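You operate a simulated robot arm through the tools that you are given. There is no shell and no other tool.

You run a simulated two-armed robot. Do the job below in one go: nothing can be reset, and whatever is moved stays where it is left.

## Task
Refill the pasta jar from the bag to about the green line.
Fine: put the bag back, clip it with the grey clip and shut the jar's lid; leave the rice jar alone. Set down upright: bag clip, pasta bag.

The check looks at the end state, three seconds after you hand in, the way a careful person would. Anything else that was tipped, shoved, dropped, spilled or broken makes it a failure. Lids that push on must go on centred and level and be pressed home; caps that screw on are set level and turned clockwise until they are tight.

## Robot
Two 6-joint arms with fingered hands on one trunk that stands fixed in place. Base frame: the origin is at the foot of the trunk, x ahead of it, y to its left, z up. Units: m, rad, N and s.
The left shoulder is at [0.02, 0.157, 0.829], the right one opposite. With the tool pointing down near the work surface each hand reaches from about 0.22 to 0.78 m from the base axis, measured 20 degrees to its own side. Payload 4.1 kg a hand.
The TCP of each hand is the grasp point between the finger pads, 0.033 m short of the fingertips. In the tool frame z runs along the fingers and y along their closing line. Largest opening 0.112 m; the body of the gripper starts 0.039 m behind the TCP. The gripper is a hand of 4 fingers: y runs from the thumb to the fingers, the wrist lies at [-0.016, -0.118, -0.2] in the tool frame, and closing takes about 1.5 s.
Orientation is that of the tool frame in the base frame, as a unit quaternion [w, x, y, z]. With the fingers straight down and the wrist toward the robot, the tool's x, y and z point along [0, 1, 0], [1, 0, 0] and [0, 0, -1] of the base frame.

## Interface
- The arms move only by the tool nudge_tool. It takes "left_plan", "right_plan" or both (then of equal length, played together; a hand with none holds still); each is a list of rows, each a list of 6 numbers: the shift along the tool's x, y, z in m, then the turn, a rotation vector about the tool's x, y, z in rad. In form: [[dx, dy, dz, rx, ry, rz], ...]. A call has 1 to 20 rows; each row shifts and turns the commanded pose from where the row before left it, along the tool's axes as they then stand. "left_fingers" and "right_fingers" are, for a hand that has rows, the finger opening in m, from 0 to 0.112, set as the call begins (left out, the last holds). Rows are played at 5 a second. More than 0.05 m and 0.15 rad between two rows, or a gripper value outside its range, and nothing of the call is played. A pose out of reach is approached as far as the arm can. The call stops where the force on the tool passes 40 N (or 10 N more than at its start, if that is more) or the arm is blocked; 0.2 s more then pass. The fingers move at their own pace (about 0.072 m/s each) and stop on an object; they squeeze with about 31 N. The grip force told is the motor's: it shows also when the fingers shut on nothing. Time passes only in rows, and 0.2 s behind the last, so rows that do not move let the fingers close. It gives the time, the measured TCP pose, the force on the tool (base axes), the opening and the grip force at its end, in the units of the frame above (readings bear some noise), with the torque about the TCP (base axes, N m) and any sound that the robot's microphone picked up.
- Cameras (640 x 400 px; columns grow to the right, rows downward): "scene" is now at [0.047, 0.0445, 1.4438]; the picture's right is [0.52, -0.86, 0.00], its down [-0.60, -0.36, -0.71] and it looks along [0.61, 0.37, -0.70] (base axes); focal length 330 px, centre (320, 200). "left" rides on the left gripper at [-0.066, -0.089, -0.13] in its tool frame; the picture's right is [-0.79, -0.29, 0.54], its down [0.55, -0.71, 0.44] and it looks along [0.26, 0.64, 0.72] (tool axes); focal length 247 px, centre (320, 200). "right" rides on the right gripper at [0.066, -0.089, -0.13] in its tool frame; the picture's right is [-0.79, 0.29, -0.54], its down [-0.55, -0.71, 0.44] and it looks along [-0.26, 0.64, 0.72] (tool axes); focal length 247 px, centre (320, 200). There is no depth. A picture from a camera that has moved, and an enlarged one, comes with that camera's place and axes in the base frame and with its lens. The place of the scene camera against the robot may be out by one fixed shift of up to 0.012 m in any direction.
- grab_frame(camera): a new picture of that camera. No time passes.
- move_fingers(index, middle, ring, thumb_bend, thumb_turn, hand): sets how far each is bent, from 0 (flat) to 1 (curled in); at 0.3 the hand is open as for a grip, at 0.7 the pads meet at the TCP. One left out holds its place. A second passes; each finger stops where it meets its share of the squeeze, and holds until it gets a number again. A gripper value or a shape takes the hand back. It gives what a move gives, with no picture; readings hold the bend of each and the force on the fingers (four entries, about 0 where the hand has none), thumb and palm. thumb_turn goes from beside the hand (0) to across from the fingers (1), as for a grip.
- preshape(shape, hand): the hand has 4 fingers and takes this shape, open, in about a second: jaw (thumb against the fingers, like two jaws); tri (thumb and two fingers); tip (a fingertip pinch); poke (one finger out to press); point (the index stretched); flat (the hand flat); cup (the hand cupped); fist (a fist). The gripper value then closes the fingers along that shape, each until it touches; the sizes above hold for jaw. It gives what a move gives, with no picture.
- pan_tilt(pan, tilt): turns the head with the scene camera to pan (to the left, within 1.501 rad either way) and tilt (down, from -0.506 to 1.204), counted from straight ahead of the robot. It gives what a move gives.
- enlarge(camera, box): a new picture of the part [left, top, right, bottom] of that camera's present view, enlarged. No time passes.
- close_job(): hands the job in; it is judged then, once.

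Nothing tells you positions but the pictures and the camera data. Unless the task says otherwise, let go and move clear before handing in.

The tools are called after "Request:" by a JSON object that holds its "name" and its "arguments". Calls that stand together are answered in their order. nudge_tool: Moves the arms, as the interface text tells. Its arguments: {"type":"object","properties":{"left_plan":{"type":"array"},"left_fingers":{"type":"number"},"right_plan":{"type":"array"},"right_fingers":{"type":"number"}},"required":[]} The other tools are called the same way: preshape (shape, hand) gives the hand a shape; move_fingers (index, middle, ring, thumb_bend, thumb_turn, hand) moves the fingers one by one; pan_tilt (pan, tilt) turns the head that bears the scene camera; grab_frame (camera) takes a picture; enlarge (camera, box) takes an enlarged picture of a part of a camera's view; close_job () hands the job in.

At the start:

```text
time_s: 0.0
left_position: [0.4431, 0.4642, 0.9758]
left_orientation: [0.0, 0.551, 0.834, 0.0]
left_contact_force: [0.2, -0.5, -0.5]
left_moment: [0.0, 0.01, -0.02]
left_width: 0.1115
left_gripper_force: 0.1
left_shape: jaw
left_bend: [0.3, 0.3, 0.3, 0.3, 0.98]
left_finger forces: [0.0, 0.0, 0.0, 0.0, 0.0, 0.0]
right_position: [0.5442, -0.0001, 0.9575]
right_orientation: [0.0, 0.551, 0.835, 0.001]
right_contact_force: [-0.3, -0.3, 0.3]
right_moment: [0.02, -0.01, 0.0]
right_width: 0.1118
right_gripper_force: 0.0
right_shape: jaw
right_bend: [0.3, 0.3, 0.3, 0.3, 0.98]
right_finger forces: [0.0, 0.0, 0.0, 0.0, 0.0, 0.1]
head pan, tilt: [0.545, 0.775]
```

scene: 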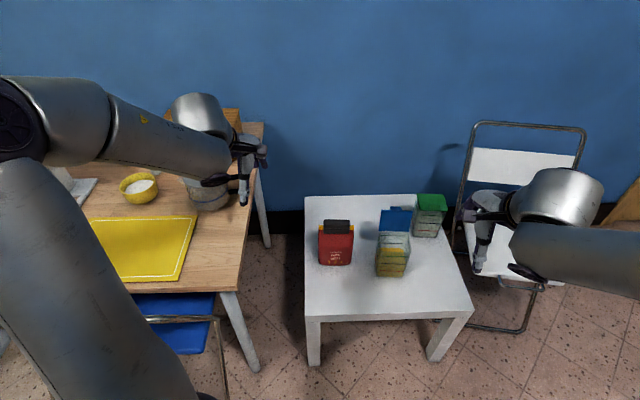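
right: 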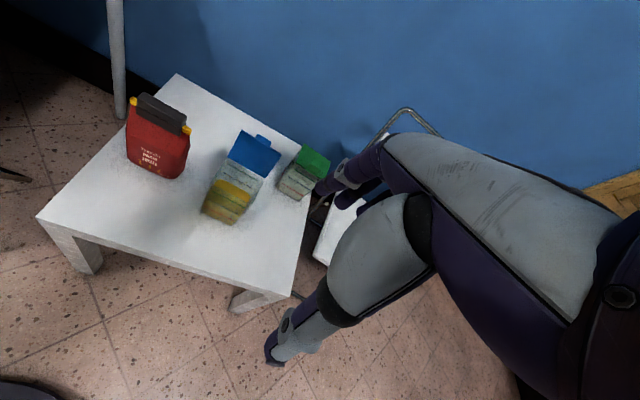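
left: 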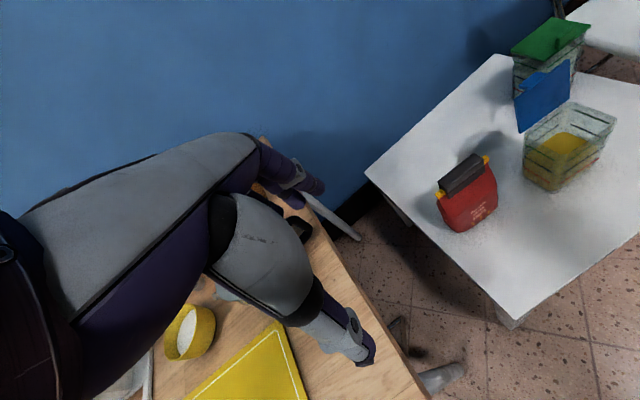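

I see a white side table with a red bag (grey clip on its top), an open jar with yellow pasta and a blue hinged lid, and a green-lidded jar (probably rice). I'll take enlarged views before moving.

Request:
{"name": "enlarge", "arguments": {"camera": "scene", "box": [290, 170, 490, 295]}}

Request:
{"name": "enlarge", "arguments": {"camera": "left", "box": [400, 10, 640, 250]}}

Request:
{"name": "enlarge", "arguments": {"camera": "right", "box": [100, 70, 340, 250]}}

```text
3.20 times, centred on (390, 232) of scene
camera zoom: at [0.047, 0.0445, 1.4438], right [0.52, -0.86, 0.0], down [-0.6, -0.36, -0.71], along [0.61, 0.37, -0.7], focal length 1056 px, centre (96, 96)
```

zoom: 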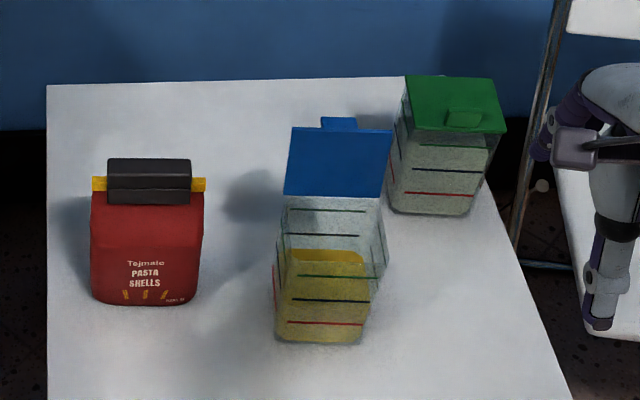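

```text
1.67 times, centred on (520, 130) of left
camera zoom: at [0.3866, 0.3696, 1.1057], right [0.05, -0.84, -0.54], down [-0.87, 0.23, -0.44], along [0.49, 0.49, -0.72], focal length 412 px, centre (-13, 317)
```

zoom: 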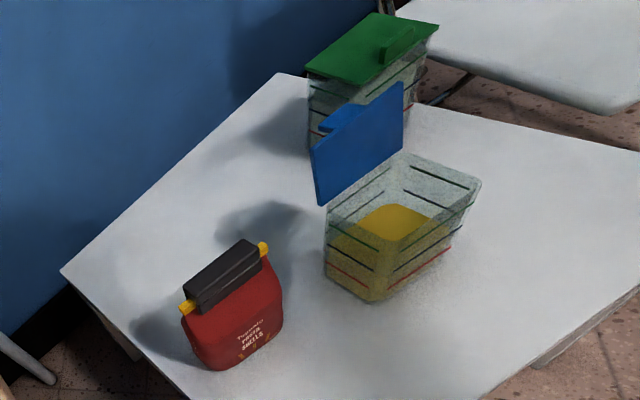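

```text
2.22 times, centred on (220, 160) of right
camera zoom: at [0.4375, 0.0252, 1.0872], right [0.57, -0.62, 0.54], down [-0.44, -0.79, -0.44], along [0.69, 0.02, -0.72], focal length 549 px, centre (542, 289)
```

zoom: 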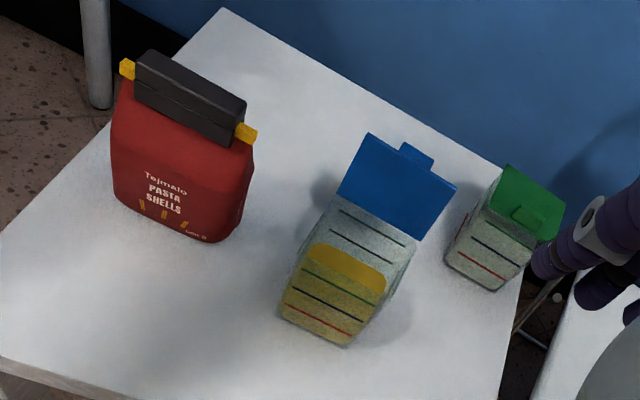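

The objects sit on a low white table (top about z=0.475): bag near (0.68, 0.36), jar near (0.74, 0.18), rice jar behind it. I'll zoom in further to see how the clip, bag mouth and lid work.

Request:
{"name": "enlarge", "arguments": {"camera": "scene", "box": [310, 212, 366, 272]}}

Request:
{"name": "enlarge", "arguments": {"camera": "scene", "box": [366, 200, 422, 284]}}

Request:
{"name": "enlarge", "arguments": {"camera": "left", "box": [510, 50, 630, 200]}}

Request:
{"name": "enlarge", "arguments": {"camera": "left", "box": [420, 140, 510, 240]}}

Request:
{"name": "enlarge", "arguments": {"camera": "right", "box": [115, 80, 205, 190]}}

Request:
{"name": "enlarge", "arguments": {"camera": "right", "box": [190, 120, 340, 230]}}

```text
6.67 times, centred on (338, 242) of scene
camera zoom: at [0.047, 0.0445, 1.4438], right [0.52, -0.86, 0.0], down [-0.6, -0.36, -0.71], along [0.61, 0.37, -0.7], focal length 2199 px, centre (200, -80)
```

zoom: 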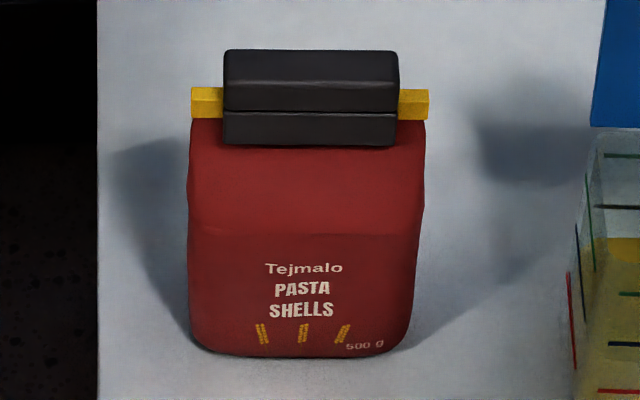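

```text
4.76 times, centred on (394, 242) of scene
camera zoom: at [0.047, 0.0445, 1.4438], right [0.52, -0.86, 0.0], down [-0.6, -0.36, -0.71], along [0.61, 0.37, -0.7], focal length 1571 px, centre (-32, 0)
```

zoom: 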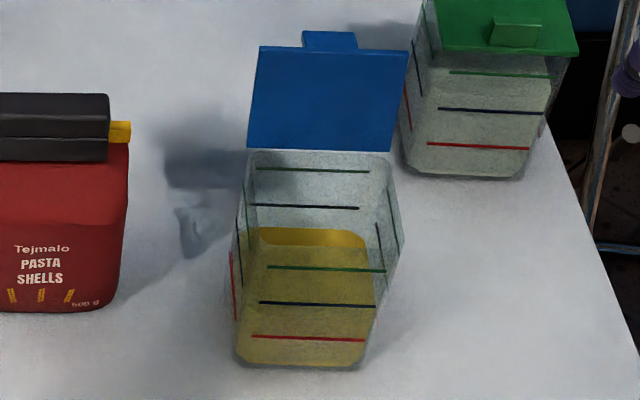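

```text
2.67 times, centred on (570, 125) of left
camera zoom: at [0.3866, 0.3696, 1.1057], right [0.05, -0.84, -0.54], down [-0.87, 0.23, -0.44], along [0.49, 0.49, -0.72], focal length 659 px, centre (-347, 400)
```

zoom: 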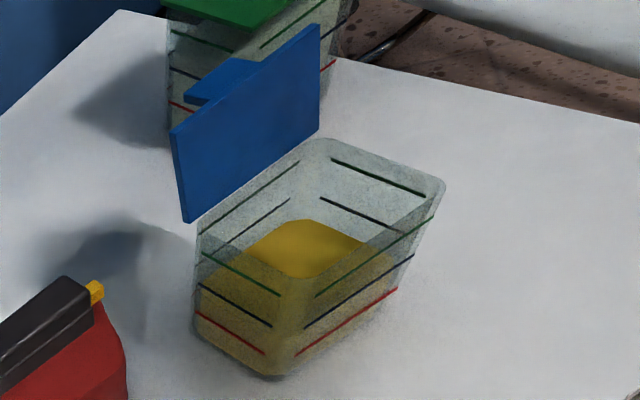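

```text
4.00 times, centred on (465, 190) of left
camera zoom: at [0.3866, 0.3696, 1.1057], right [0.05, -0.84, -0.54], down [-0.87, 0.23, -0.44], along [0.49, 0.49, -0.72], focal length 988 px, centre (-260, 240)
```

zoom: 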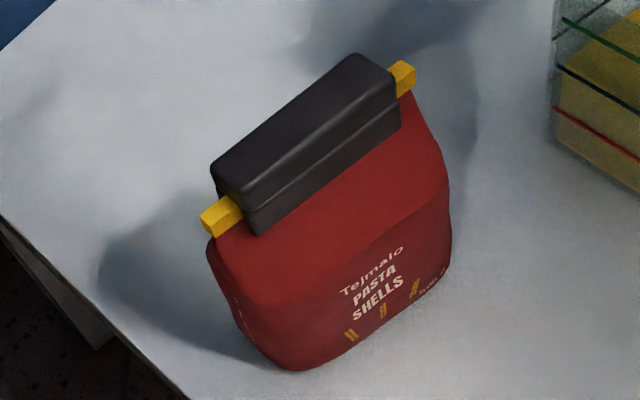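

```text
3.64 times, centred on (160, 135) of right
camera zoom: at [0.4375, 0.0252, 1.0872], right [0.57, -0.62, 0.54], down [-0.44, -0.79, -0.44], along [0.69, 0.02, -0.72], focal length 898 px, centre (902, 436)
```

zoom: 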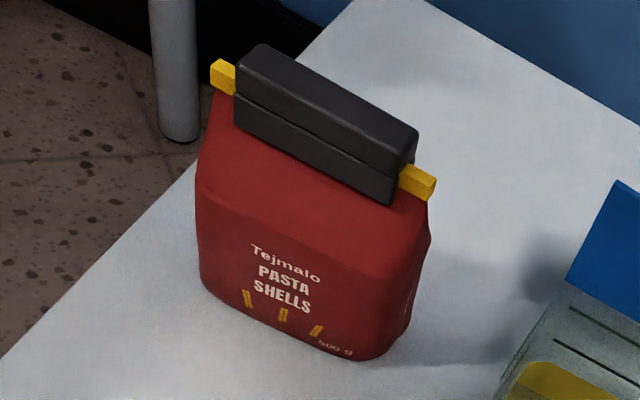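

```text
3.64 times, centred on (265, 175) of right
camera zoom: at [0.4375, 0.0252, 1.0872], right [0.57, -0.62, 0.54], down [-0.44, -0.79, -0.44], along [0.69, 0.02, -0.72], focal length 898 px, centre (520, 291)
```

zoom: 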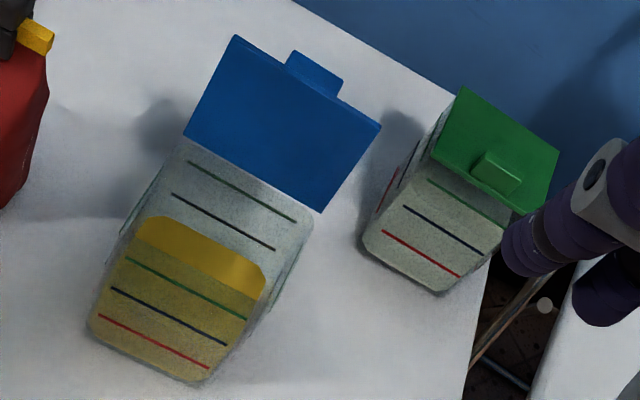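

The clip lies along (0.49, -0.87), its front face centred near (0.666, 0.358) with the seam at z≈0.627, so the yaw is about 29°. I'll line up the left hand's yaw with the bag and move it nearer for a better look.

Request:
{"name": "nudge_tool", "arguments": {"left_plan": [[0, 0, 0, 0, 0, -0.108], [-0.0279, 0.0143, 0.021, 0, 0, 0], [-0.0279, 0.0143, 0.021, 0, 0, 0], [-0.0279, 0.0143, 0.021, 0, 0, 0], [-0.0279, 0.0143, 0.021, 0, 0, 0], [-0.0279, 0.0143, 0.021, 0, 0, 0], [-0.0279, 0.0143, 0.021, 0, 0, 0]], "left_fingers": 0.112}}

Request:
{"name": "grab_frame", "arguments": {"camera": "left"}}

Request:
{"name": "grab_frame", "arguments": {"camera": "scene"}}

Request:
{"name": "grab_frame", "arguments": {"camera": "right"}}

```text
time_s: 1.6
left_position: [0.6019, 0.3615, 0.8491]
left_orientation: [-0.001, 0.505, 0.863, 0.0]
left_contact_force: [-0.1, -0.5, 0.8]
left_moment: [0.01, -0.01, 0.0]
left_width: 0.1115
left_gripper_force: 0.0
left_shape: jaw
left_bend: [0.3, 0.3, 0.3, 0.3, 0.98]
left_finger forces: [0.0, 0.1, 0.0, 0.0, 0.1, 0.0]
right_position: [0.5455, 0.0002, 0.9577]
right_orientation: [0.0, 0.551, 0.834, 0.0]
right_contact_force: [0.3, -0.3, 0.3]
right_moment: [-0.01, 0.0, 0.01]
right_width: 0.1116
right_gripper_force: 0.0
right_shape: jaw
right_bend: [0.3, 0.3, 0.3, 0.3, 0.98]
right_finger forces: [0.1, 0.0, 0.1, 0.0, 0.0, 0.0]
head pan, tilt: [0.545, 0.775]
```

```text
taken
camera left: at [0.555, 0.261, 0.9784], right [0.14, -0.83, -0.54], down [-0.89, 0.13, -0.44], along [0.44, 0.54, -0.72], focal length 247 px, centre (320, 200)
```

left: 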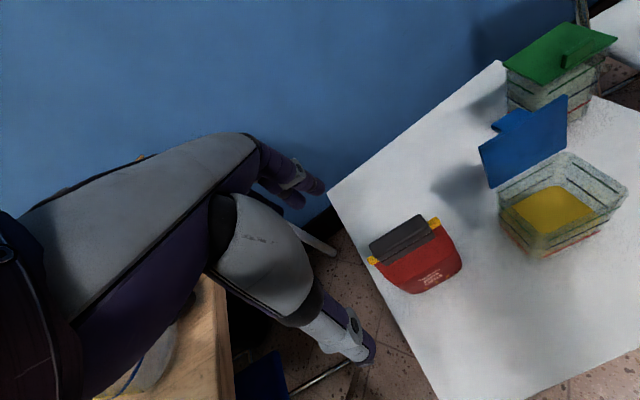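

```text
taken
```

scene: 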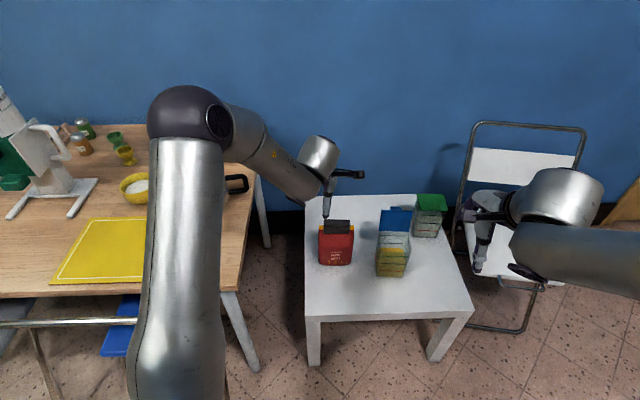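

```text
taken
camera right: at [0.4371, 0.0254, 1.0874], right [0.57, -0.62, 0.54], down [-0.44, -0.79, -0.44], along [0.69, 0.02, -0.72], focal length 247 px, centre (320, 200)
```

right: 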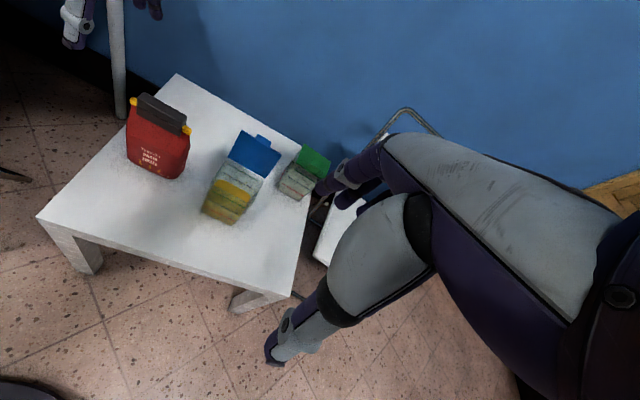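

The left hand is now above and in front of the bag with a clear view. I'll zoom in to measure the clip, bag and jar more exactly.

Request:
{"name": "enlarge", "arguments": {"camera": "left", "box": [355, 200, 475, 305]}}

Request:
{"name": "enlarge", "arguments": {"camera": "left", "box": [470, 85, 640, 270]}}

```text
3.81 times, centred on (415, 252) of left
camera zoom: at [0.555, 0.261, 0.9784], right [0.14, -0.83, -0.54], down [-0.89, 0.13, -0.44], along [0.44, 0.54, -0.72], focal length 941 px, centre (-42, 0)
```

zoom: 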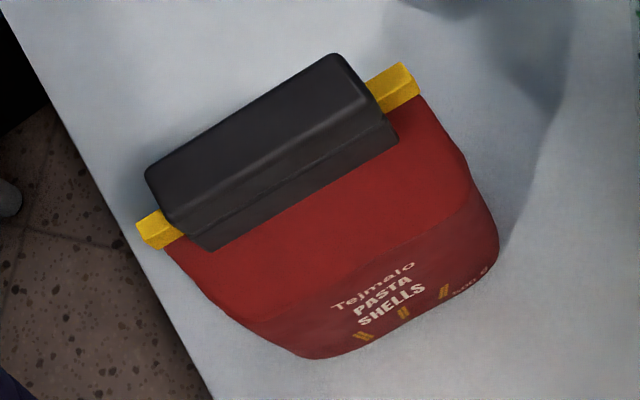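

```text
2.16 times, centred on (555, 178) of left
camera zoom: at [0.555, 0.261, 0.9784], right [0.14, -0.83, -0.54], down [-0.89, 0.13, -0.44], along [0.44, 0.54, -0.72], focal length 534 px, centre (-188, 249)
```

zoom: 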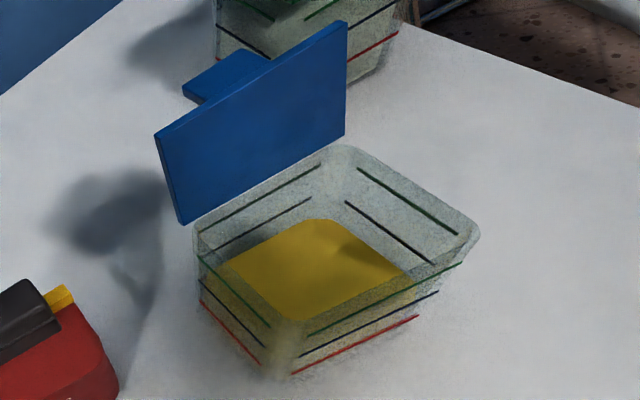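

The clip's centre is about (0.673, 0.363), top z≈0.655, about 0.022 thick, with the yellow strip at z≈0.63. I'll position the left hand above it and come partway down, then check.

Request:
{"name": "nudge_tool", "arguments": {"left_plan": [[-0.0167, 0.0313, 0, 0, 0, 0], [-0.0167, 0.0313, 0, 0, 0, 0], [0, 0, 0.035, 0, 0, 0], [0, 0, 0.035, 0, 0, 0], [0, 0, 0.035, 0, 0, 0]]}}

Request:
{"name": "grab_frame", "arguments": {"camera": "left"}}

Request:
{"name": "enlarge", "arguments": {"camera": "scene", "box": [290, 150, 410, 275]}}

Request:
{"name": "enlarge", "arguments": {"camera": "right", "box": [80, 0, 280, 200]}}

```text
time_s: 2.8
left_position: [0.672, 0.3635, 0.7447]
left_orientation: [0.001, 0.505, 0.863, 0.0]
left_contact_force: [-0.2, 0.3, -0.4]
left_moment: [0.02, -0.02, -0.01]
left_width: 0.1122
left_gripper_force: 0.1
left_shape: jaw
left_bend: [0.3, 0.3, 0.3, 0.3, 0.98]
left_finger forces: [0.1, 0.0, 0.0, 0.0, 0.0, 0.0]
right_position: [0.545, 0.0003, 0.958]
right_orientation: [0.0, 0.551, 0.834, 0.0]
right_contact_force: [-0.4, 0.2, 0.3]
right_moment: [0.01, 0.0, 0.01]
right_width: 0.1116
right_gripper_force: 0.0
right_shape: jaw
right_bend: [0.3, 0.3, 0.3, 0.3, 0.98]
right_finger forces: [0.0, 0.1, 0.1, 0.0, 0.0, 0.0]
head pan, tilt: [0.545, 0.775]
```

```text
taken
camera left: at [0.6254, 0.2621, 0.874], right [0.14, -0.83, -0.54], down [-0.89, 0.13, -0.44], along [0.43, 0.54, -0.72], focal length 247 px, centre (320, 200)
```

left: 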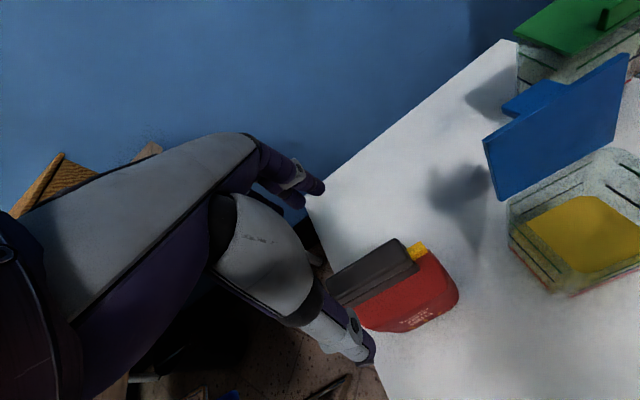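

```text
3.20 times, centred on (350, 212) of scene
camera zoom: at [0.0468, 0.0443, 1.4438], right [0.52, -0.86, 0.0], down [-0.6, -0.36, -0.71], along [0.61, 0.37, -0.7], focal length 1056 px, centre (224, 160)
```

zoom: 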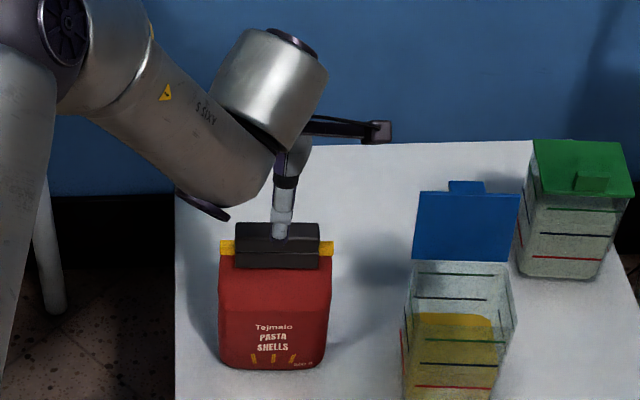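

```text
2.00 times, centred on (180, 100) of right
camera zoom: at [0.4373, 0.0251, 1.0873], right [0.57, -0.62, 0.54], down [-0.44, -0.79, -0.44], along [0.69, 0.02, -0.72], focal length 494 px, centre (600, 400)
```

zoom: 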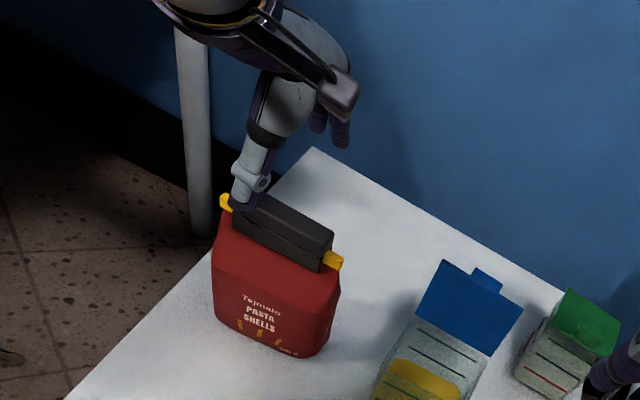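

The hand lines up over the clip with the thumb in front of it and the fingers behind. I'll go straight down to TCP z≈0.643 without closing yet.

Request:
{"name": "nudge_tool", "arguments": {"left_plan": [[0, 0, 0.03, 0, 0, 0], [0, 0, 0.03, 0, 0, 0], [0, 0, 0.022, 0, 0, 0], [0, 0, 0.02, 0, 0, 0]]}}

Request:
{"name": "grab_frame", "arguments": {"camera": "left"}}

Request:
{"name": "enlarge", "arguments": {"camera": "scene", "box": [300, 180, 380, 270]}}

Request:
{"name": "enlarge", "arguments": {"camera": "right", "box": [90, 40, 230, 190]}}

```text
time_s: 3.8
left_position: [0.6725, 0.3617, 0.6455]
left_orientation: [0.0, 0.506, 0.862, 0.0]
left_contact_force: [0.7, -0.2, 0.9]
left_moment: [0.03, 0.02, -0.02]
left_width: 0.1119
left_gripper_force: 0.1
left_shape: jaw
left_bend: [0.3, 0.3, 0.3, 0.3, 0.98]
left_finger forces: [0.1, 0.0, 0.0, 0.1, 0.1, 0.0]
right_position: [0.5443, 0.0006, 0.9584]
right_orientation: [0.001, 0.551, 0.834, 0.0]
right_contact_force: [-0.3, 0.0, -0.1]
right_moment: [-0.02, -0.01, -0.02]
right_width: 0.1114
right_gripper_force: 0.1
right_shape: jaw
right_bend: [0.3, 0.3, 0.3, 0.3, 0.98]
right_finger forces: [0.0, 0.0, 0.1, 0.0, 0.1, 0.0]
head pan, tilt: [0.545, 0.775]
```

```text
taken
camera left: at [0.6261, 0.2611, 0.7742], right [0.14, -0.83, -0.54], down [-0.89, 0.14, -0.44], along [0.44, 0.54, -0.72], focal length 247 px, centre (320, 200)
```

left: 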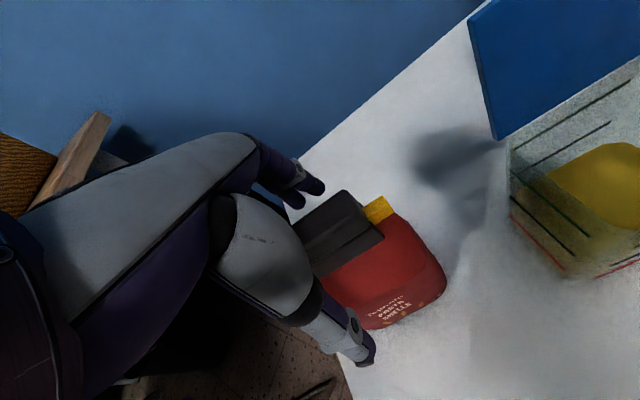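

```text
4.44 times, centred on (340, 225) of scene
camera zoom: at [0.0468, 0.0444, 1.4438], right [0.52, -0.86, 0.0], down [-0.6, -0.36, -0.71], along [0.61, 0.37, -0.7], focal length 1466 px, centre (231, 89)
```

zoom: 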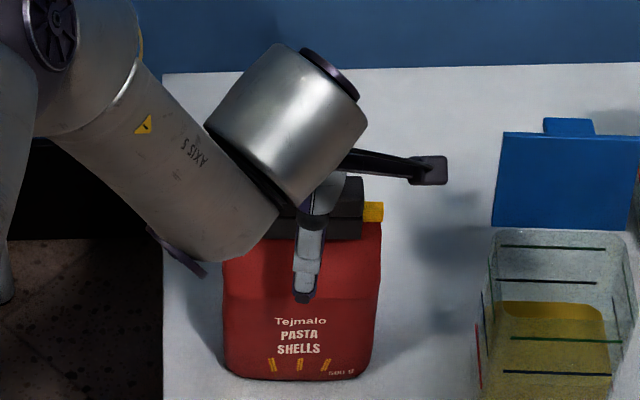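

```text
2.67 times, centred on (160, 115) of right
camera zoom: at [0.4374, 0.0252, 1.0873], right [0.57, -0.62, 0.54], down [-0.44, -0.79, -0.44], along [0.69, 0.02, -0.72], focal length 659 px, centre (747, 427)
```

zoom: 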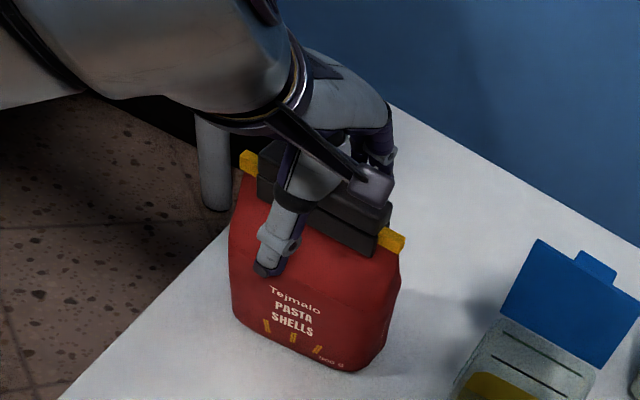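

The fingers straddle the clip (it spans about z 0.604–0.652). I'll close on it gently and wait.

Request:
{"name": "nudge_tool", "arguments": {"left_plan": [[0, 0, 0, 0, 0, 0], [0, 0, 0, 0, 0, 0], [0, 0, 0, 0, 0, 0], [0, 0, 0, 0, 0, 0], [0, 0, 0, 0, 0, 0], [0, 0, 0, 0, 0, 0], [0, 0, 0, 0, 0, 0], [0, 0, 0, 0, 0, 0]], "left_fingers": 0.0}}

Request:
{"name": "grab_frame", "arguments": {"camera": "left"}}

Request:
{"name": "enlarge", "arguments": {"camera": "right", "box": [90, 40, 230, 190]}}

```text
time_s: 5.6
left_position: [0.671, 0.3627, 0.6452]
left_orientation: [-0.001, 0.505, 0.863, -0.001]
left_contact_force: [0.0, 0.2, -0.7]
left_moment: [0.01, 0.0, -0.02]
left_width: 0.0199
left_gripper_force: 31.1
left_shape: jaw
left_bend: [0.74, 0.6, 0.6, 0.74, 1.0]
left_finger forces: [16.2, 8.5, 3.6, 0.0, 27.7, 0.1]
right_position: [0.5453, -0.0005, 0.9583]
right_orientation: [0.0, 0.55, 0.835, 0.0]
right_contact_force: [0.6, -0.3, -0.1]
right_moment: [-0.01, -0.01, -0.01]
right_width: 0.1118
right_gripper_force: 0.0
right_shape: jaw
right_bend: [0.3, 0.3, 0.3, 0.3, 0.98]
right_finger forces: [0.1, 0.1, 0.1, 0.1, 0.0, 0.0]
head pan, tilt: [0.545, 0.775]
```

```text
taken
camera left: at [0.6261, 0.2611, 0.7741], right [0.14, -0.83, -0.54], down [-0.89, 0.13, -0.44], along [0.43, 0.54, -0.72], focal length 247 px, centre (320, 200)
```

left: 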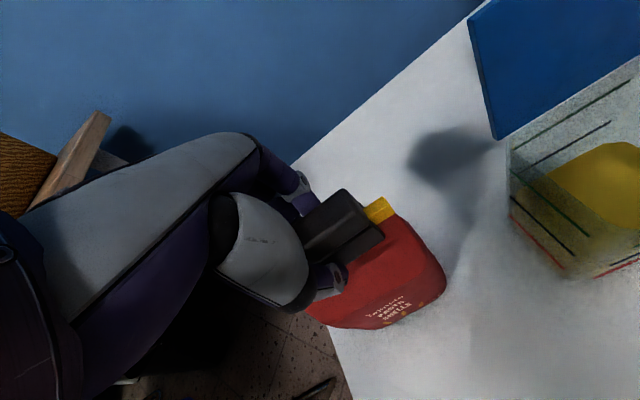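

```text
2.67 times, centred on (160, 115) of right
camera zoom: at [0.4375, 0.0252, 1.0872], right [0.57, -0.62, 0.54], down [-0.44, -0.79, -0.44], along [0.69, 0.02, -0.72], focal length 659 px, centre (747, 427)
```

zoom: 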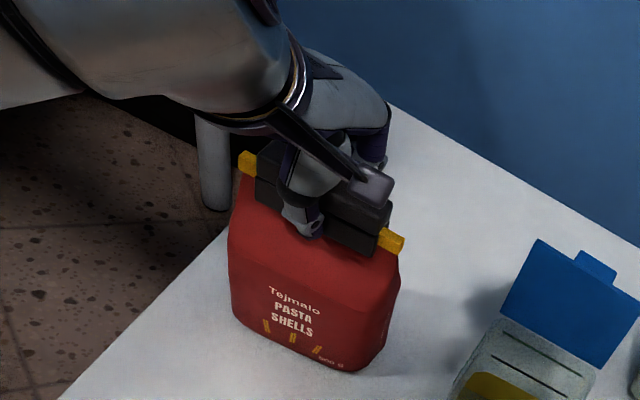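

Good grip on the clip (width 0.020, 31 N). I'll lift it slowly by about 1.5 cm and see whether it comes off or lifts the bag.

Request:
{"name": "nudge_tool", "arguments": {"left_plan": [[0, 0, -0.003, 0, 0, 0], [0, 0, -0.004, 0, 0, 0], [0, 0, -0.004, 0, 0, 0], [0, 0, -0.004, 0, 0, 0]]}}

Request:
{"name": "grab_frame", "arguments": {"camera": "left"}}

Request:
{"name": "enlarge", "arguments": {"camera": "right", "box": [90, 40, 230, 190]}}

Request:
{"name": "enlarge", "arguments": {"camera": "scene", "box": [300, 180, 380, 270]}}

```text
time_s: 6.6
left_position: [0.6716, 0.3621, 0.6582]
left_orientation: [0.0, 0.505, 0.863, 0.001]
left_contact_force: [0.7, 0.6, -1.0]
left_moment: [0.02, -0.02, -0.02]
left_width: 0.0195
left_gripper_force: 30.5
left_shape: jaw
left_bend: [0.74, 0.6, 0.6, 0.74, 1.0]
left_finger forces: [16.2, 8.4, 3.6, 0.0, 27.8, 0.0]
right_position: [0.5446, 0.001, 0.9579]
right_orientation: [-0.001, 0.551, 0.834, 0.0]
right_contact_force: [0.6, -0.7, 0.4]
right_moment: [-0.01, 0.03, 0.0]
right_width: 0.1115
right_gripper_force: 0.1
right_shape: jaw
right_bend: [0.3, 0.3, 0.3, 0.3, 0.98]
right_finger forces: [0.0, 0.1, 0.1, 0.0, 0.1, 0.0]
head pan, tilt: [0.545, 0.775]
```

```text
taken
camera left: at [0.6252, 0.2614, 0.7878], right [0.14, -0.83, -0.54], down [-0.89, 0.13, -0.44], along [0.43, 0.54, -0.72], focal length 247 px, centre (320, 200)
```

left: 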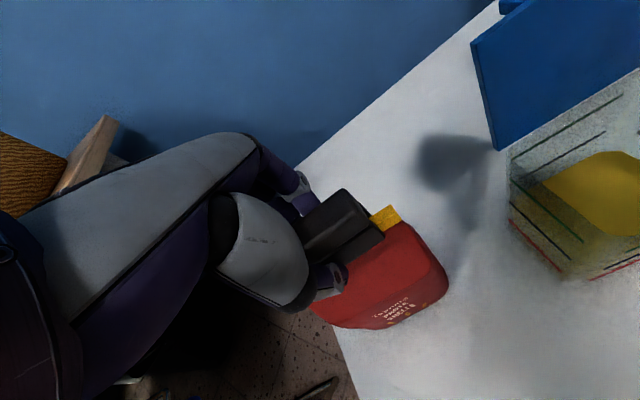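

```text
2.67 times, centred on (160, 115) of right
camera zoom: at [0.4375, 0.0252, 1.0872], right [0.57, -0.62, 0.54], down [-0.44, -0.79, -0.44], along [0.69, 0.02, -0.72], focal length 659 px, centre (747, 427)
```

zoom: 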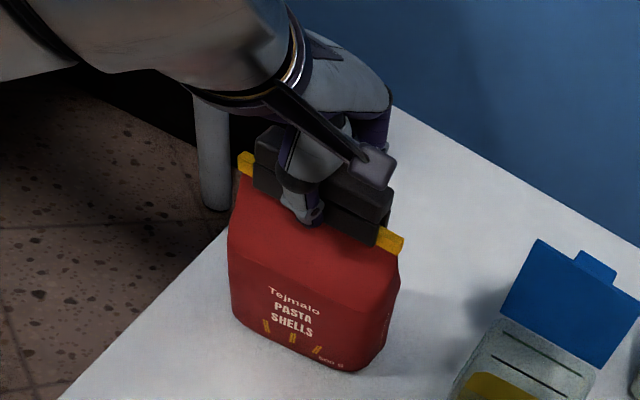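

```text
4.44 times, centred on (340, 225) of scene
camera zoom: at [0.047, 0.0445, 1.4438], right [0.52, -0.86, 0.0], down [-0.6, -0.36, -0.71], along [0.61, 0.37, -0.7], focal length 1466 px, centre (231, 89)
```

zoom: 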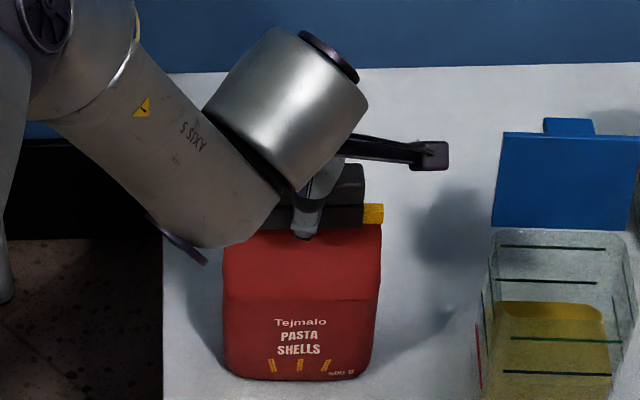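

The clip slides off freely upward and the bag stays put. I'll lift it well clear, straight up, and look at the bag mouth and clip.

Request:
{"name": "nudge_tool", "arguments": {"left_plan": [[0, 0, -0.01, 0, 0, 0], [0, 0, -0.015, 0, 0, 0], [0, 0, -0.02, 0, 0, 0], [0, 0, -0.03, 0, 0, 0], [0, 0, -0.03, 0, 0, 0]]}}

Request:
{"name": "enlarge", "arguments": {"camera": "left", "box": [250, 150, 490, 370]}}

Request:
{"name": "enlarge", "arguments": {"camera": "right", "box": [90, 20, 230, 190]}}

Request:
{"name": "enlarge", "arguments": {"camera": "scene", "box": [300, 170, 380, 270]}}

```text
time_s: 7.8
left_position: [0.6696, 0.3624, 0.7624]
left_orientation: [-0.001, 0.506, 0.863, -0.001]
left_contact_force: [0.6, 0.6, -0.2]
left_moment: [0.0, 0.0, -0.04]
left_width: 0.0195
left_gripper_force: 30.9
left_shape: jaw
left_bend: [0.74, 0.61, 0.61, 0.74, 1.0]
left_finger forces: [16.4, 8.1, 3.5, 0.0, 28.1, 0.0]
right_position: [0.545, 0.0003, 0.9582]
right_orientation: [-0.001, 0.551, 0.834, 0.0]
right_contact_force: [0.3, 0.1, 0.1]
right_moment: [-0.01, -0.02, 0.04]
right_width: 0.1116
right_gripper_force: 0.1
right_shape: jaw
right_bend: [0.3, 0.3, 0.3, 0.3, 0.98]
right_finger forces: [0.0, 0.0, 0.1, 0.0, 0.1, 0.1]
head pan, tilt: [0.545, 0.775]
```

```text
1.82 times, centred on (370, 260) of left
camera zoom: at [0.6241, 0.2614, 0.8916], right [0.14, -0.83, -0.54], down [-0.89, 0.14, -0.43], along [0.43, 0.54, -0.72], focal length 449 px, centre (229, 91)
```

zoom: 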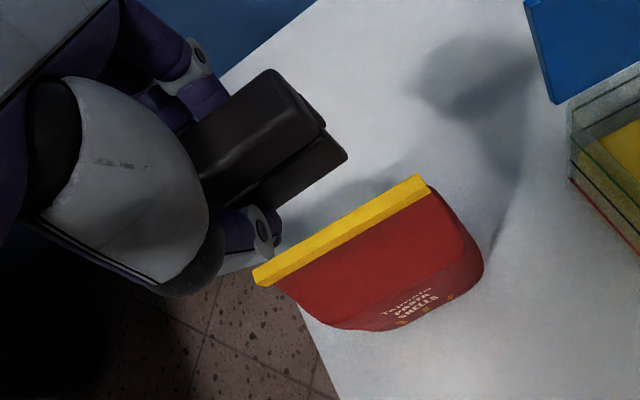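

```text
2.35 times, centred on (160, 105) of right
camera zoom: at [0.4376, 0.0253, 1.0872], right [0.57, -0.62, 0.54], down [-0.44, -0.79, -0.44], along [0.69, 0.01, -0.72], focal length 581 px, centre (696, 424)
```

zoom: 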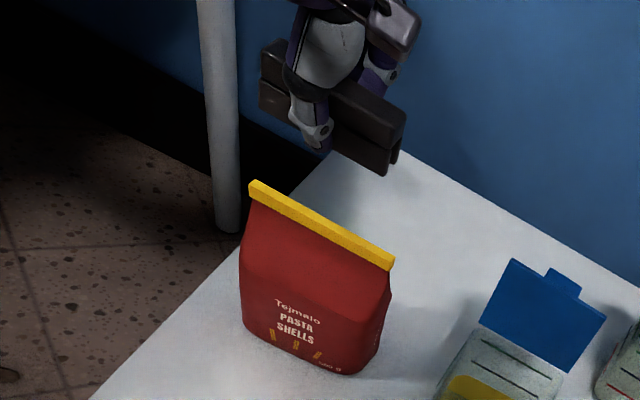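

```text
4.00 times, centred on (340, 220) of scene
camera zoom: at [0.0472, 0.0446, 1.4437], right [0.52, -0.86, 0.0], down [-0.6, -0.36, -0.71], along [0.61, 0.37, -0.7], focal length 1319 px, centre (240, 120)
```

zoom: 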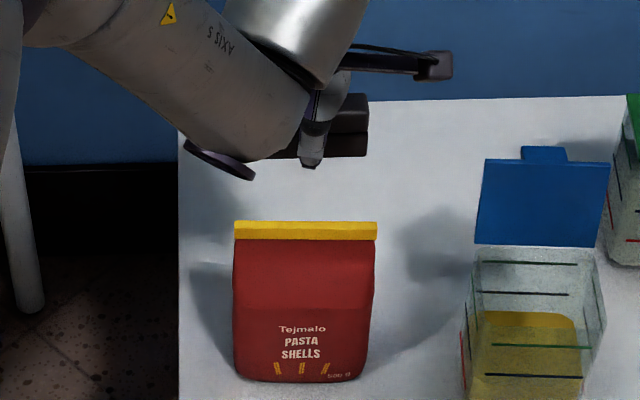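

The bag's top is a closed yellow bar and the clip is a U-shape open at the bottom, so it can stand on its jaws. I'll carry it to a free spot in front of the bag, near (0.575, 0.285), and come down close to the table.

Request:
{"name": "nudge_tool", "arguments": {"left_plan": [[-0.0068, -0.0402, 0, 0, 0, 0], [-0.0068, -0.0402, 0, 0, 0, 0], [-0.0068, -0.0402, 0, 0, 0, 0], [0, 0, 0.04, 0, 0, 0], [0, 0, 0.04, 0, 0, 0], [0, 0, 0.04, 0, 0, 0], [0, 0, 0.04, 0, 0, 0], [0, 0, 0.04, 0, 0, 0]]}}

Request:
{"name": "grab_frame", "arguments": {"camera": "left"}}

Request:
{"name": "grab_frame", "arguments": {"camera": "scene"}}

Request:
{"name": "enlarge", "arguments": {"camera": "right", "box": [40, 60, 260, 280]}}

```text
time_s: 9.6
left_position: [0.5745, 0.2842, 0.5622]
left_orientation: [0.001, 0.505, 0.863, 0.0]
left_contact_force: [0.7, -0.3, -0.3]
left_moment: [0.01, -0.02, 0.03]
left_width: 0.0195
left_gripper_force: 31.1
left_shape: jaw
left_bend: [0.74, 0.61, 0.61, 0.74, 1.0]
left_finger forces: [16.6, 8.0, 3.5, 0.1, 28.0, 0.0]
right_position: [0.5444, 0.0004, 0.9587]
right_orientation: [0.0, 0.551, 0.834, 0.0]
right_contact_force: [0.1, -0.5, 0.1]
right_moment: [0.0, 0.0, 0.03]
right_width: 0.1115
right_gripper_force: 0.1
right_shape: jaw
right_bend: [0.3, 0.3, 0.3, 0.3, 0.98]
right_finger forces: [0.1, 0.1, 0.1, 0.0, 0.0, 0.1]
head pan, tilt: [0.545, 0.775]
```

```text
taken
camera left: at [0.5282, 0.1831, 0.692], right [0.14, -0.83, -0.54], down [-0.89, 0.13, -0.44], along [0.43, 0.54, -0.72], focal length 247 px, centre (320, 200)
```

left: 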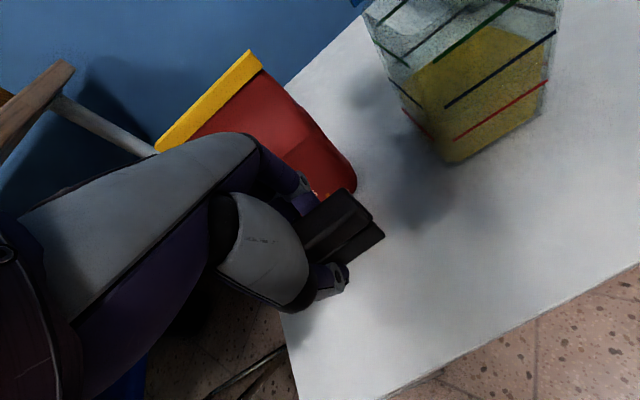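

```text
taken
```

scene: 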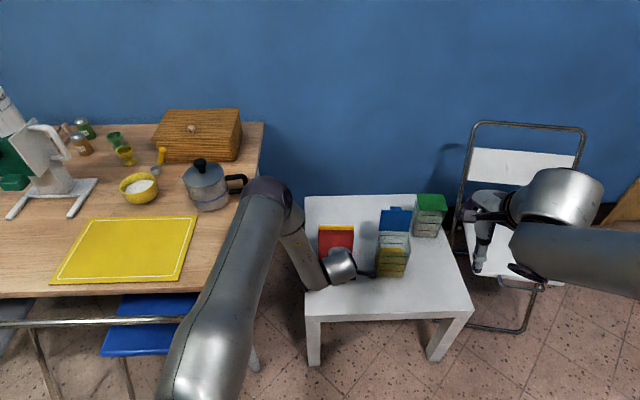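

```text
1.82 times, centred on (150, 170) of right
camera zoom: at [0.4374, 0.0251, 1.0873], right [0.57, -0.62, 0.54], down [-0.44, -0.79, -0.44], along [0.69, 0.02, -0.72], focal length 449 px, centre (629, 254)
```

zoom: 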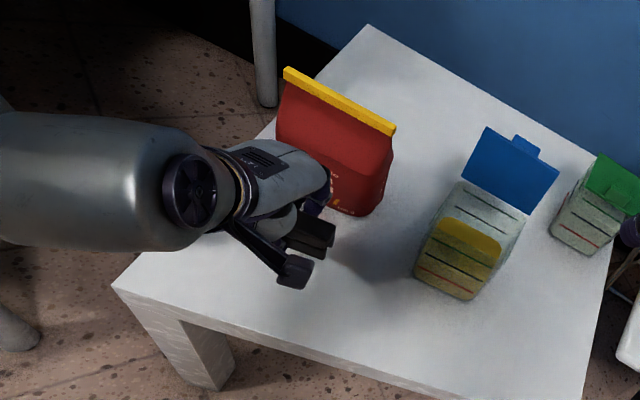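

The clip is over free table in front of the bag. I'll lower it slowly in small steps until it touches.

Request:
{"name": "nudge_tool", "arguments": {"left_plan": [[0, 0, 0.015, 0, 0, 0], [0, 0, 0.012, 0, 0, 0], [0, 0, 0.005, 0, 0, 0]]}}

Request:
{"name": "enlarge", "arguments": {"camera": "left", "box": [250, 150, 490, 350]}}

```text
time_s: 10.4
left_position: [0.5752, 0.2852, 0.5311]
left_orientation: [-0.001, 0.505, 0.863, 0.0]
left_contact_force: [0.8, 0.1, -0.4]
left_moment: [-0.02, 0.01, -0.01]
left_width: 0.0197
left_gripper_force: 31.2
left_shape: jaw
left_bend: [0.74, 0.61, 0.61, 0.74, 1.0]
left_finger forces: [16.5, 8.0, 3.5, 0.0, 28.0, 0.0]
right_position: [0.5442, 0.0004, 0.96]
right_orientation: [0.0, 0.552, 0.834, -0.001]
right_contact_force: [0.1, -0.2, 0.1]
right_moment: [0.01, 0.01, 0.0]
right_width: 0.1119
right_gripper_force: 0.0
right_shape: jaw
right_bend: [0.3, 0.3, 0.3, 0.3, 0.98]
right_finger forces: [0.0, 0.0, 0.0, 0.1, 0.0, 0.1]
head pan, tilt: [0.545, 0.775]
```

```text
2.00 times, centred on (370, 250) of left
camera zoom: at [0.5296, 0.1837, 0.6604], right [0.14, -0.83, -0.54], down [-0.89, 0.13, -0.44], along [0.43, 0.54, -0.72], focal length 494 px, centre (220, 100)
```

zoom: 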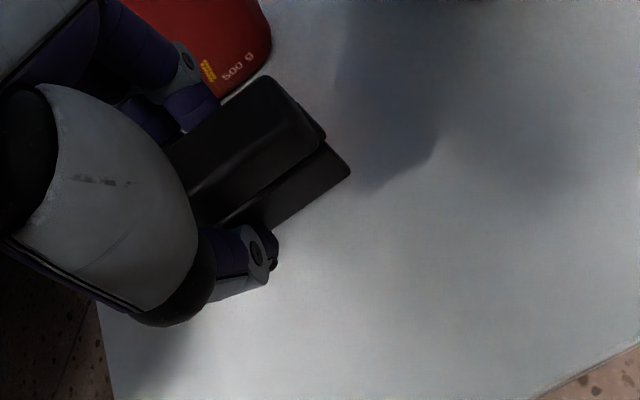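

No contact yet at TCP z=0.531. I'll keep lowering in finer steps.

Request:
{"name": "nudge_tool", "arguments": {"left_plan": [[0, 0, 0.004, 0, 0, 0], [0, 0, 0.004, 0, 0, 0]]}}

Request:
{"name": "nudge_tool", "arguments": {"left_plan": [[0, 0, 0.003, 0, 0, 0]]}}

Request:
{"name": "nudge_tool", "arguments": {"left_plan": [[0, 0, 0.003, 0, 0, 0]]}}

```text
time_s: 11.0
left_position: [0.5762, 0.2846, 0.5226]
left_orientation: [-0.001, 0.505, 0.863, -0.001]
left_contact_force: [0.4, -0.7, -0.5]
left_moment: [-0.04, 0.01, 0.01]
left_width: 0.0195
left_gripper_force: 30.7
left_shape: jaw
left_bend: [0.74, 0.61, 0.61, 0.74, 1.0]
left_finger forces: [16.5, 8.0, 3.4, 0.0, 28.0, 0.0]
right_position: [0.5453, 0.0001, 0.9581]
right_orientation: [0.0, 0.55, 0.835, 0.0]
right_contact_force: [0.4, 0.2, 0.3]
right_moment: [0.0, -0.03, 0.01]
right_width: 0.1117
right_gripper_force: 0.1
right_shape: jaw
right_bend: [0.3, 0.3, 0.3, 0.3, 0.98]
right_finger forces: [0.0, 0.0, 0.1, 0.1, 0.0, 0.0]
head pan, tilt: [0.545, 0.775]
```

```text
time_s: 11.4
left_position: [0.576, 0.2857, 0.5202]
left_orientation: [-0.001, 0.505, 0.863, 0.0]
left_contact_force: [0.5, 0.2, -0.3]
left_moment: [-0.05, -0.01, 0.02]
left_width: 0.0197
left_gripper_force: 30.9
left_shape: jaw
left_bend: [0.74, 0.61, 0.61, 0.74, 1.0]
left_finger forces: [16.5, 8.0, 3.5, 0.0, 28.0, 0.1]
right_position: [0.5444, 0.0002, 0.9579]
right_orientation: [0.0, 0.552, 0.834, 0.0]
right_contact_force: [0.8, 0.1, 0.4]
right_moment: [0.02, 0.01, -0.01]
right_width: 0.1115
right_gripper_force: 0.0
right_shape: jaw
right_bend: [0.3, 0.3, 0.3, 0.3, 0.98]
right_finger forces: [0.1, 0.0, 0.1, 0.1, 0.0, 0.1]
head pan, tilt: [0.545, 0.775]
```

```text
time_s: 11.8
left_position: [0.5749, 0.2861, 0.5175]
left_orientation: [0.0, 0.505, 0.863, 0.0]
left_contact_force: [0.6, 0.3, 0.5]
left_moment: [0.0, -0.04, -0.01]
left_width: 0.0198
left_gripper_force: 30.9
left_shape: jaw
left_bend: [0.74, 0.61, 0.61, 0.74, 1.0]
left_finger forces: [16.5, 8.0, 3.6, 0.0, 28.0, 0.0]
right_position: [0.5439, 0.0002, 0.957]
right_orientation: [0.0, 0.552, 0.834, 0.0]
right_contact_force: [0.5, -0.1, -0.4]
right_moment: [0.02, -0.03, 0.02]
right_width: 0.1114
right_gripper_force: 0.0
right_shape: jaw
right_bend: [0.3, 0.3, 0.3, 0.3, 0.98]
right_finger forces: [0.0, 0.0, 0.1, 0.0, 0.1, 0.0]
head pan, tilt: [0.545, 0.775]
```

Still no contact at 0.5175; continuing with 3 mm steps.

Request:
{"name": "nudge_tool", "arguments": {"left_plan": [[0, 0, 0.003, 0, 0, 0]]}}

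Request:
{"name": "nudge_tool", "arguments": {"left_plan": [[0, 0, 0.003, 0, 0, 0]]}}

Request:
{"name": "enlarge", "arguments": {"camera": "left", "box": [250, 150, 490, 350]}}

```text
time_s: 12.2
left_position: [0.5748, 0.2851, 0.5144]
left_orientation: [0.0, 0.506, 0.862, -0.001]
left_contact_force: [0.4, 0.2, -0.6]
left_moment: [-0.01, 0.0, 0.02]
left_width: 0.0194
left_gripper_force: 30.8
left_shape: jaw
left_bend: [0.74, 0.61, 0.61, 0.74, 1.0]
left_finger forces: [16.5, 8.0, 3.5, 0.1, 27.9, 0.1]
right_position: [0.5456, 0.0001, 0.9575]
right_orientation: [0.0, 0.551, 0.834, 0.0]
right_contact_force: [-0.9, 0.1, 1.3]
right_moment: [0.01, 0.0, -0.02]
right_width: 0.1116
right_gripper_force: 0.0
right_shape: jaw
right_bend: [0.3, 0.3, 0.3, 0.3, 0.98]
right_finger forces: [0.0, 0.0, 0.0, 0.1, 0.0, 0.1]
head pan, tilt: [0.545, 0.775]
```

```text
time_s: 12.6
left_position: [0.5747, 0.2859, 0.5117]
left_orientation: [0.0, 0.506, 0.862, -0.001]
left_contact_force: [-0.7, -0.5, 0.3]
left_moment: [-0.02, -0.02, 0.0]
left_width: 0.0196
left_gripper_force: 31.5
left_shape: jaw
left_bend: [0.74, 0.61, 0.61, 0.74, 1.0]
left_finger forces: [16.4, 7.9, 3.6, 0.0, 28.1, 0.1]
right_position: [0.5454, -0.0009, 0.958]
right_orientation: [-0.001, 0.551, 0.834, 0.0]
right_contact_force: [-0.2, 0.2, 0.1]
right_moment: [0.0, 0.02, -0.02]
right_width: 0.1117
right_gripper_force: 0.1
right_shape: jaw
right_bend: [0.3, 0.3, 0.3, 0.3, 0.98]
right_finger forces: [0.0, 0.0, 0.1, 0.0, 0.1, 0.0]
head pan, tilt: [0.545, 0.775]
```

```text
2.00 times, centred on (370, 250) of left
camera zoom: at [0.5294, 0.1836, 0.6403], right [0.14, -0.83, -0.54], down [-0.89, 0.13, -0.44], along [0.43, 0.54, -0.72], focal length 494 px, centre (220, 100)
```

zoom: 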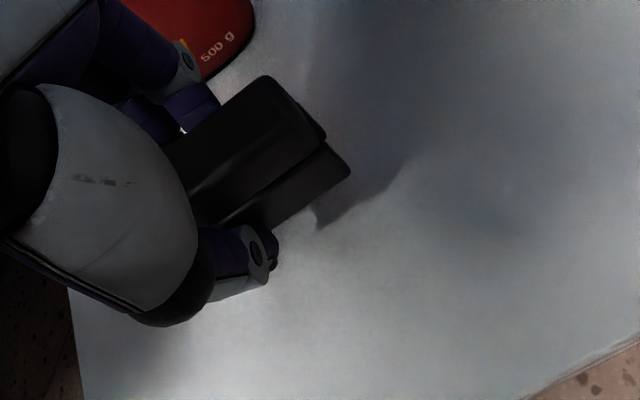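

The clip's shadow shows it's still a little way above the table. Continuing down.

Request:
{"name": "nudge_tool", "arguments": {"left_plan": [[0, 0, 0.004, 0, 0, 0], [0, 0, 0.003, 0, 0, 0]]}}

Request:
{"name": "nudge_tool", "arguments": {"left_plan": [[0, 0, 0.004, 0, 0, 0]]}}

Request:
{"name": "enlarge", "arguments": {"camera": "left", "box": [250, 150, 490, 350]}}

```text
time_s: 13.2
left_position: [0.574, 0.2849, 0.5041]
left_orientation: [0.0, 0.506, 0.863, 0.0]
left_contact_force: [-0.6, 0.1, -1.2]
left_moment: [-0.01, 0.01, 0.02]
left_width: 0.0195
left_gripper_force: 31.1
left_shape: jaw
left_bend: [0.74, 0.61, 0.61, 0.74, 1.0]
left_finger forces: [16.5, 8.1, 3.4, 0.0, 28.0, 0.0]
right_position: [0.5444, 0.0007, 0.9587]
right_orientation: [0.0, 0.551, 0.834, -0.001]
right_contact_force: [-0.5, 0.3, -0.2]
right_moment: [0.01, 0.01, -0.01]
right_width: 0.1116
right_gripper_force: 0.0
right_shape: jaw
right_bend: [0.3, 0.3, 0.3, 0.3, 0.98]
right_finger forces: [0.1, 0.0, 0.0, 0.0, 0.0, 0.0]
head pan, tilt: [0.545, 0.775]
```

```text
time_s: 13.6
left_position: [0.5754, 0.2861, 0.5002]
left_orientation: [0.0, 0.505, 0.863, -0.001]
left_contact_force: [0.5, 0.1, -0.1]
left_moment: [0.02, -0.01, 0.01]
left_width: 0.0196
left_gripper_force: 31.0
left_shape: jaw
left_bend: [0.74, 0.61, 0.61, 0.74, 1.0]
left_finger forces: [16.4, 8.1, 3.3, 0.0, 27.9, 0.1]
right_position: [0.5435, 0.0003, 0.9564]
right_orientation: [-0.001, 0.552, 0.834, 0.0]
right_contact_force: [0.3, 0.3, -0.3]
right_moment: [-0.02, 0.02, 0.04]
right_width: 0.1119
right_gripper_force: 0.1
right_shape: jaw
right_bend: [0.3, 0.3, 0.3, 0.3, 0.98]
right_finger forces: [0.0, 0.0, 0.0, 0.0, 0.1, 0.0]
head pan, tilt: [0.545, 0.775]
```

```text
2.00 times, centred on (370, 250) of left
camera zoom: at [0.5296, 0.184, 0.6294], right [0.14, -0.83, -0.54], down [-0.89, 0.13, -0.43], along [0.43, 0.54, -0.72], focal length 494 px, centre (220, 100)
```

zoom: 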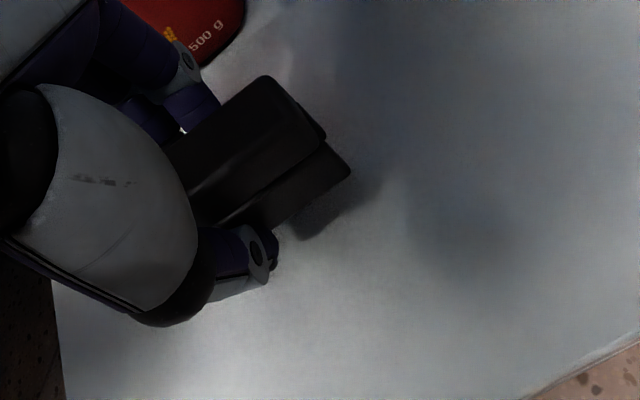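

Getting close; a few more small steps.

Request:
{"name": "nudge_tool", "arguments": {"left_plan": [[0, 0, 0.004, 0, 0, 0]]}}

Request:
{"name": "nudge_tool", "arguments": {"left_plan": [[0, 0, 0.003, 0, 0, 0]]}}

Request:
{"name": "enlarge", "arguments": {"camera": "left", "box": [250, 150, 490, 350]}}

```text
time_s: 14.0
left_position: [0.5751, 0.2863, 0.4969]
left_orientation: [0.0, 0.505, 0.863, 0.001]
left_contact_force: [-0.3, 0.0, -0.1]
left_moment: [-0.01, -0.03, -0.01]
left_width: 0.0197
left_gripper_force: 31.0
left_shape: jaw
left_bend: [0.74, 0.61, 0.61, 0.74, 1.0]
left_finger forces: [16.5, 8.0, 3.4, 0.1, 27.9, 0.1]
right_position: [0.5443, 0.0004, 0.957]
right_orientation: [0.0, 0.551, 0.835, 0.0]
right_contact_force: [0.1, 0.3, -0.4]
right_moment: [-0.05, 0.01, -0.02]
right_width: 0.1116
right_gripper_force: 0.0
right_shape: jaw
right_bend: [0.3, 0.3, 0.3, 0.3, 0.98]
right_finger forces: [0.1, 0.1, 0.1, 0.0, 0.1, 0.0]
head pan, tilt: [0.545, 0.775]
```

```text
time_s: 14.4
left_position: [0.5743, 0.2853, 0.4938]
left_orientation: [0.0, 0.506, 0.863, 0.0]
left_contact_force: [0.3, 0.4, -0.7]
left_moment: [-0.03, -0.01, 0.02]
left_width: 0.0197
left_gripper_force: 31.0
left_shape: jaw
left_bend: [0.74, 0.61, 0.61, 0.75, 1.0]
left_finger forces: [16.5, 8.0, 3.3, 0.0, 28.0, 0.1]
right_position: [0.5452, 0.0004, 0.9586]
right_orientation: [0.0, 0.551, 0.834, 0.0]
right_contact_force: [0.6, 0.4, 0.9]
right_moment: [-0.01, -0.01, 0.0]
right_width: 0.1118
right_gripper_force: 0.0
right_shape: jaw
right_bend: [0.3, 0.3, 0.3, 0.3, 0.98]
right_finger forces: [0.0, 0.0, 0.1, 0.0, 0.1, 0.0]
head pan, tilt: [0.545, 0.775]
```

```text
2.00 times, centred on (370, 250) of left
camera zoom: at [0.5291, 0.1845, 0.6228], right [0.14, -0.83, -0.54], down [-0.89, 0.13, -0.44], along [0.43, 0.54, -0.72], focal length 494 px, centre (220, 100)
```

zoom: 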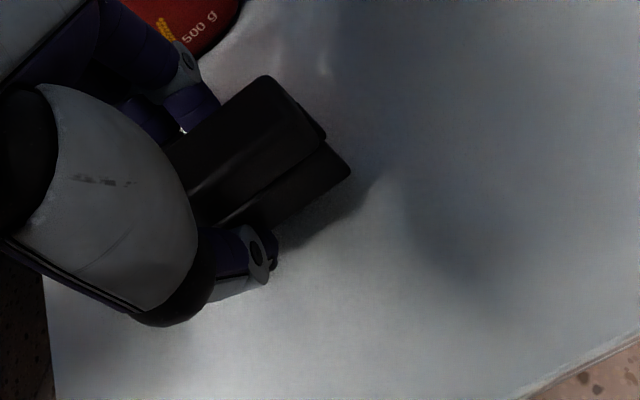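

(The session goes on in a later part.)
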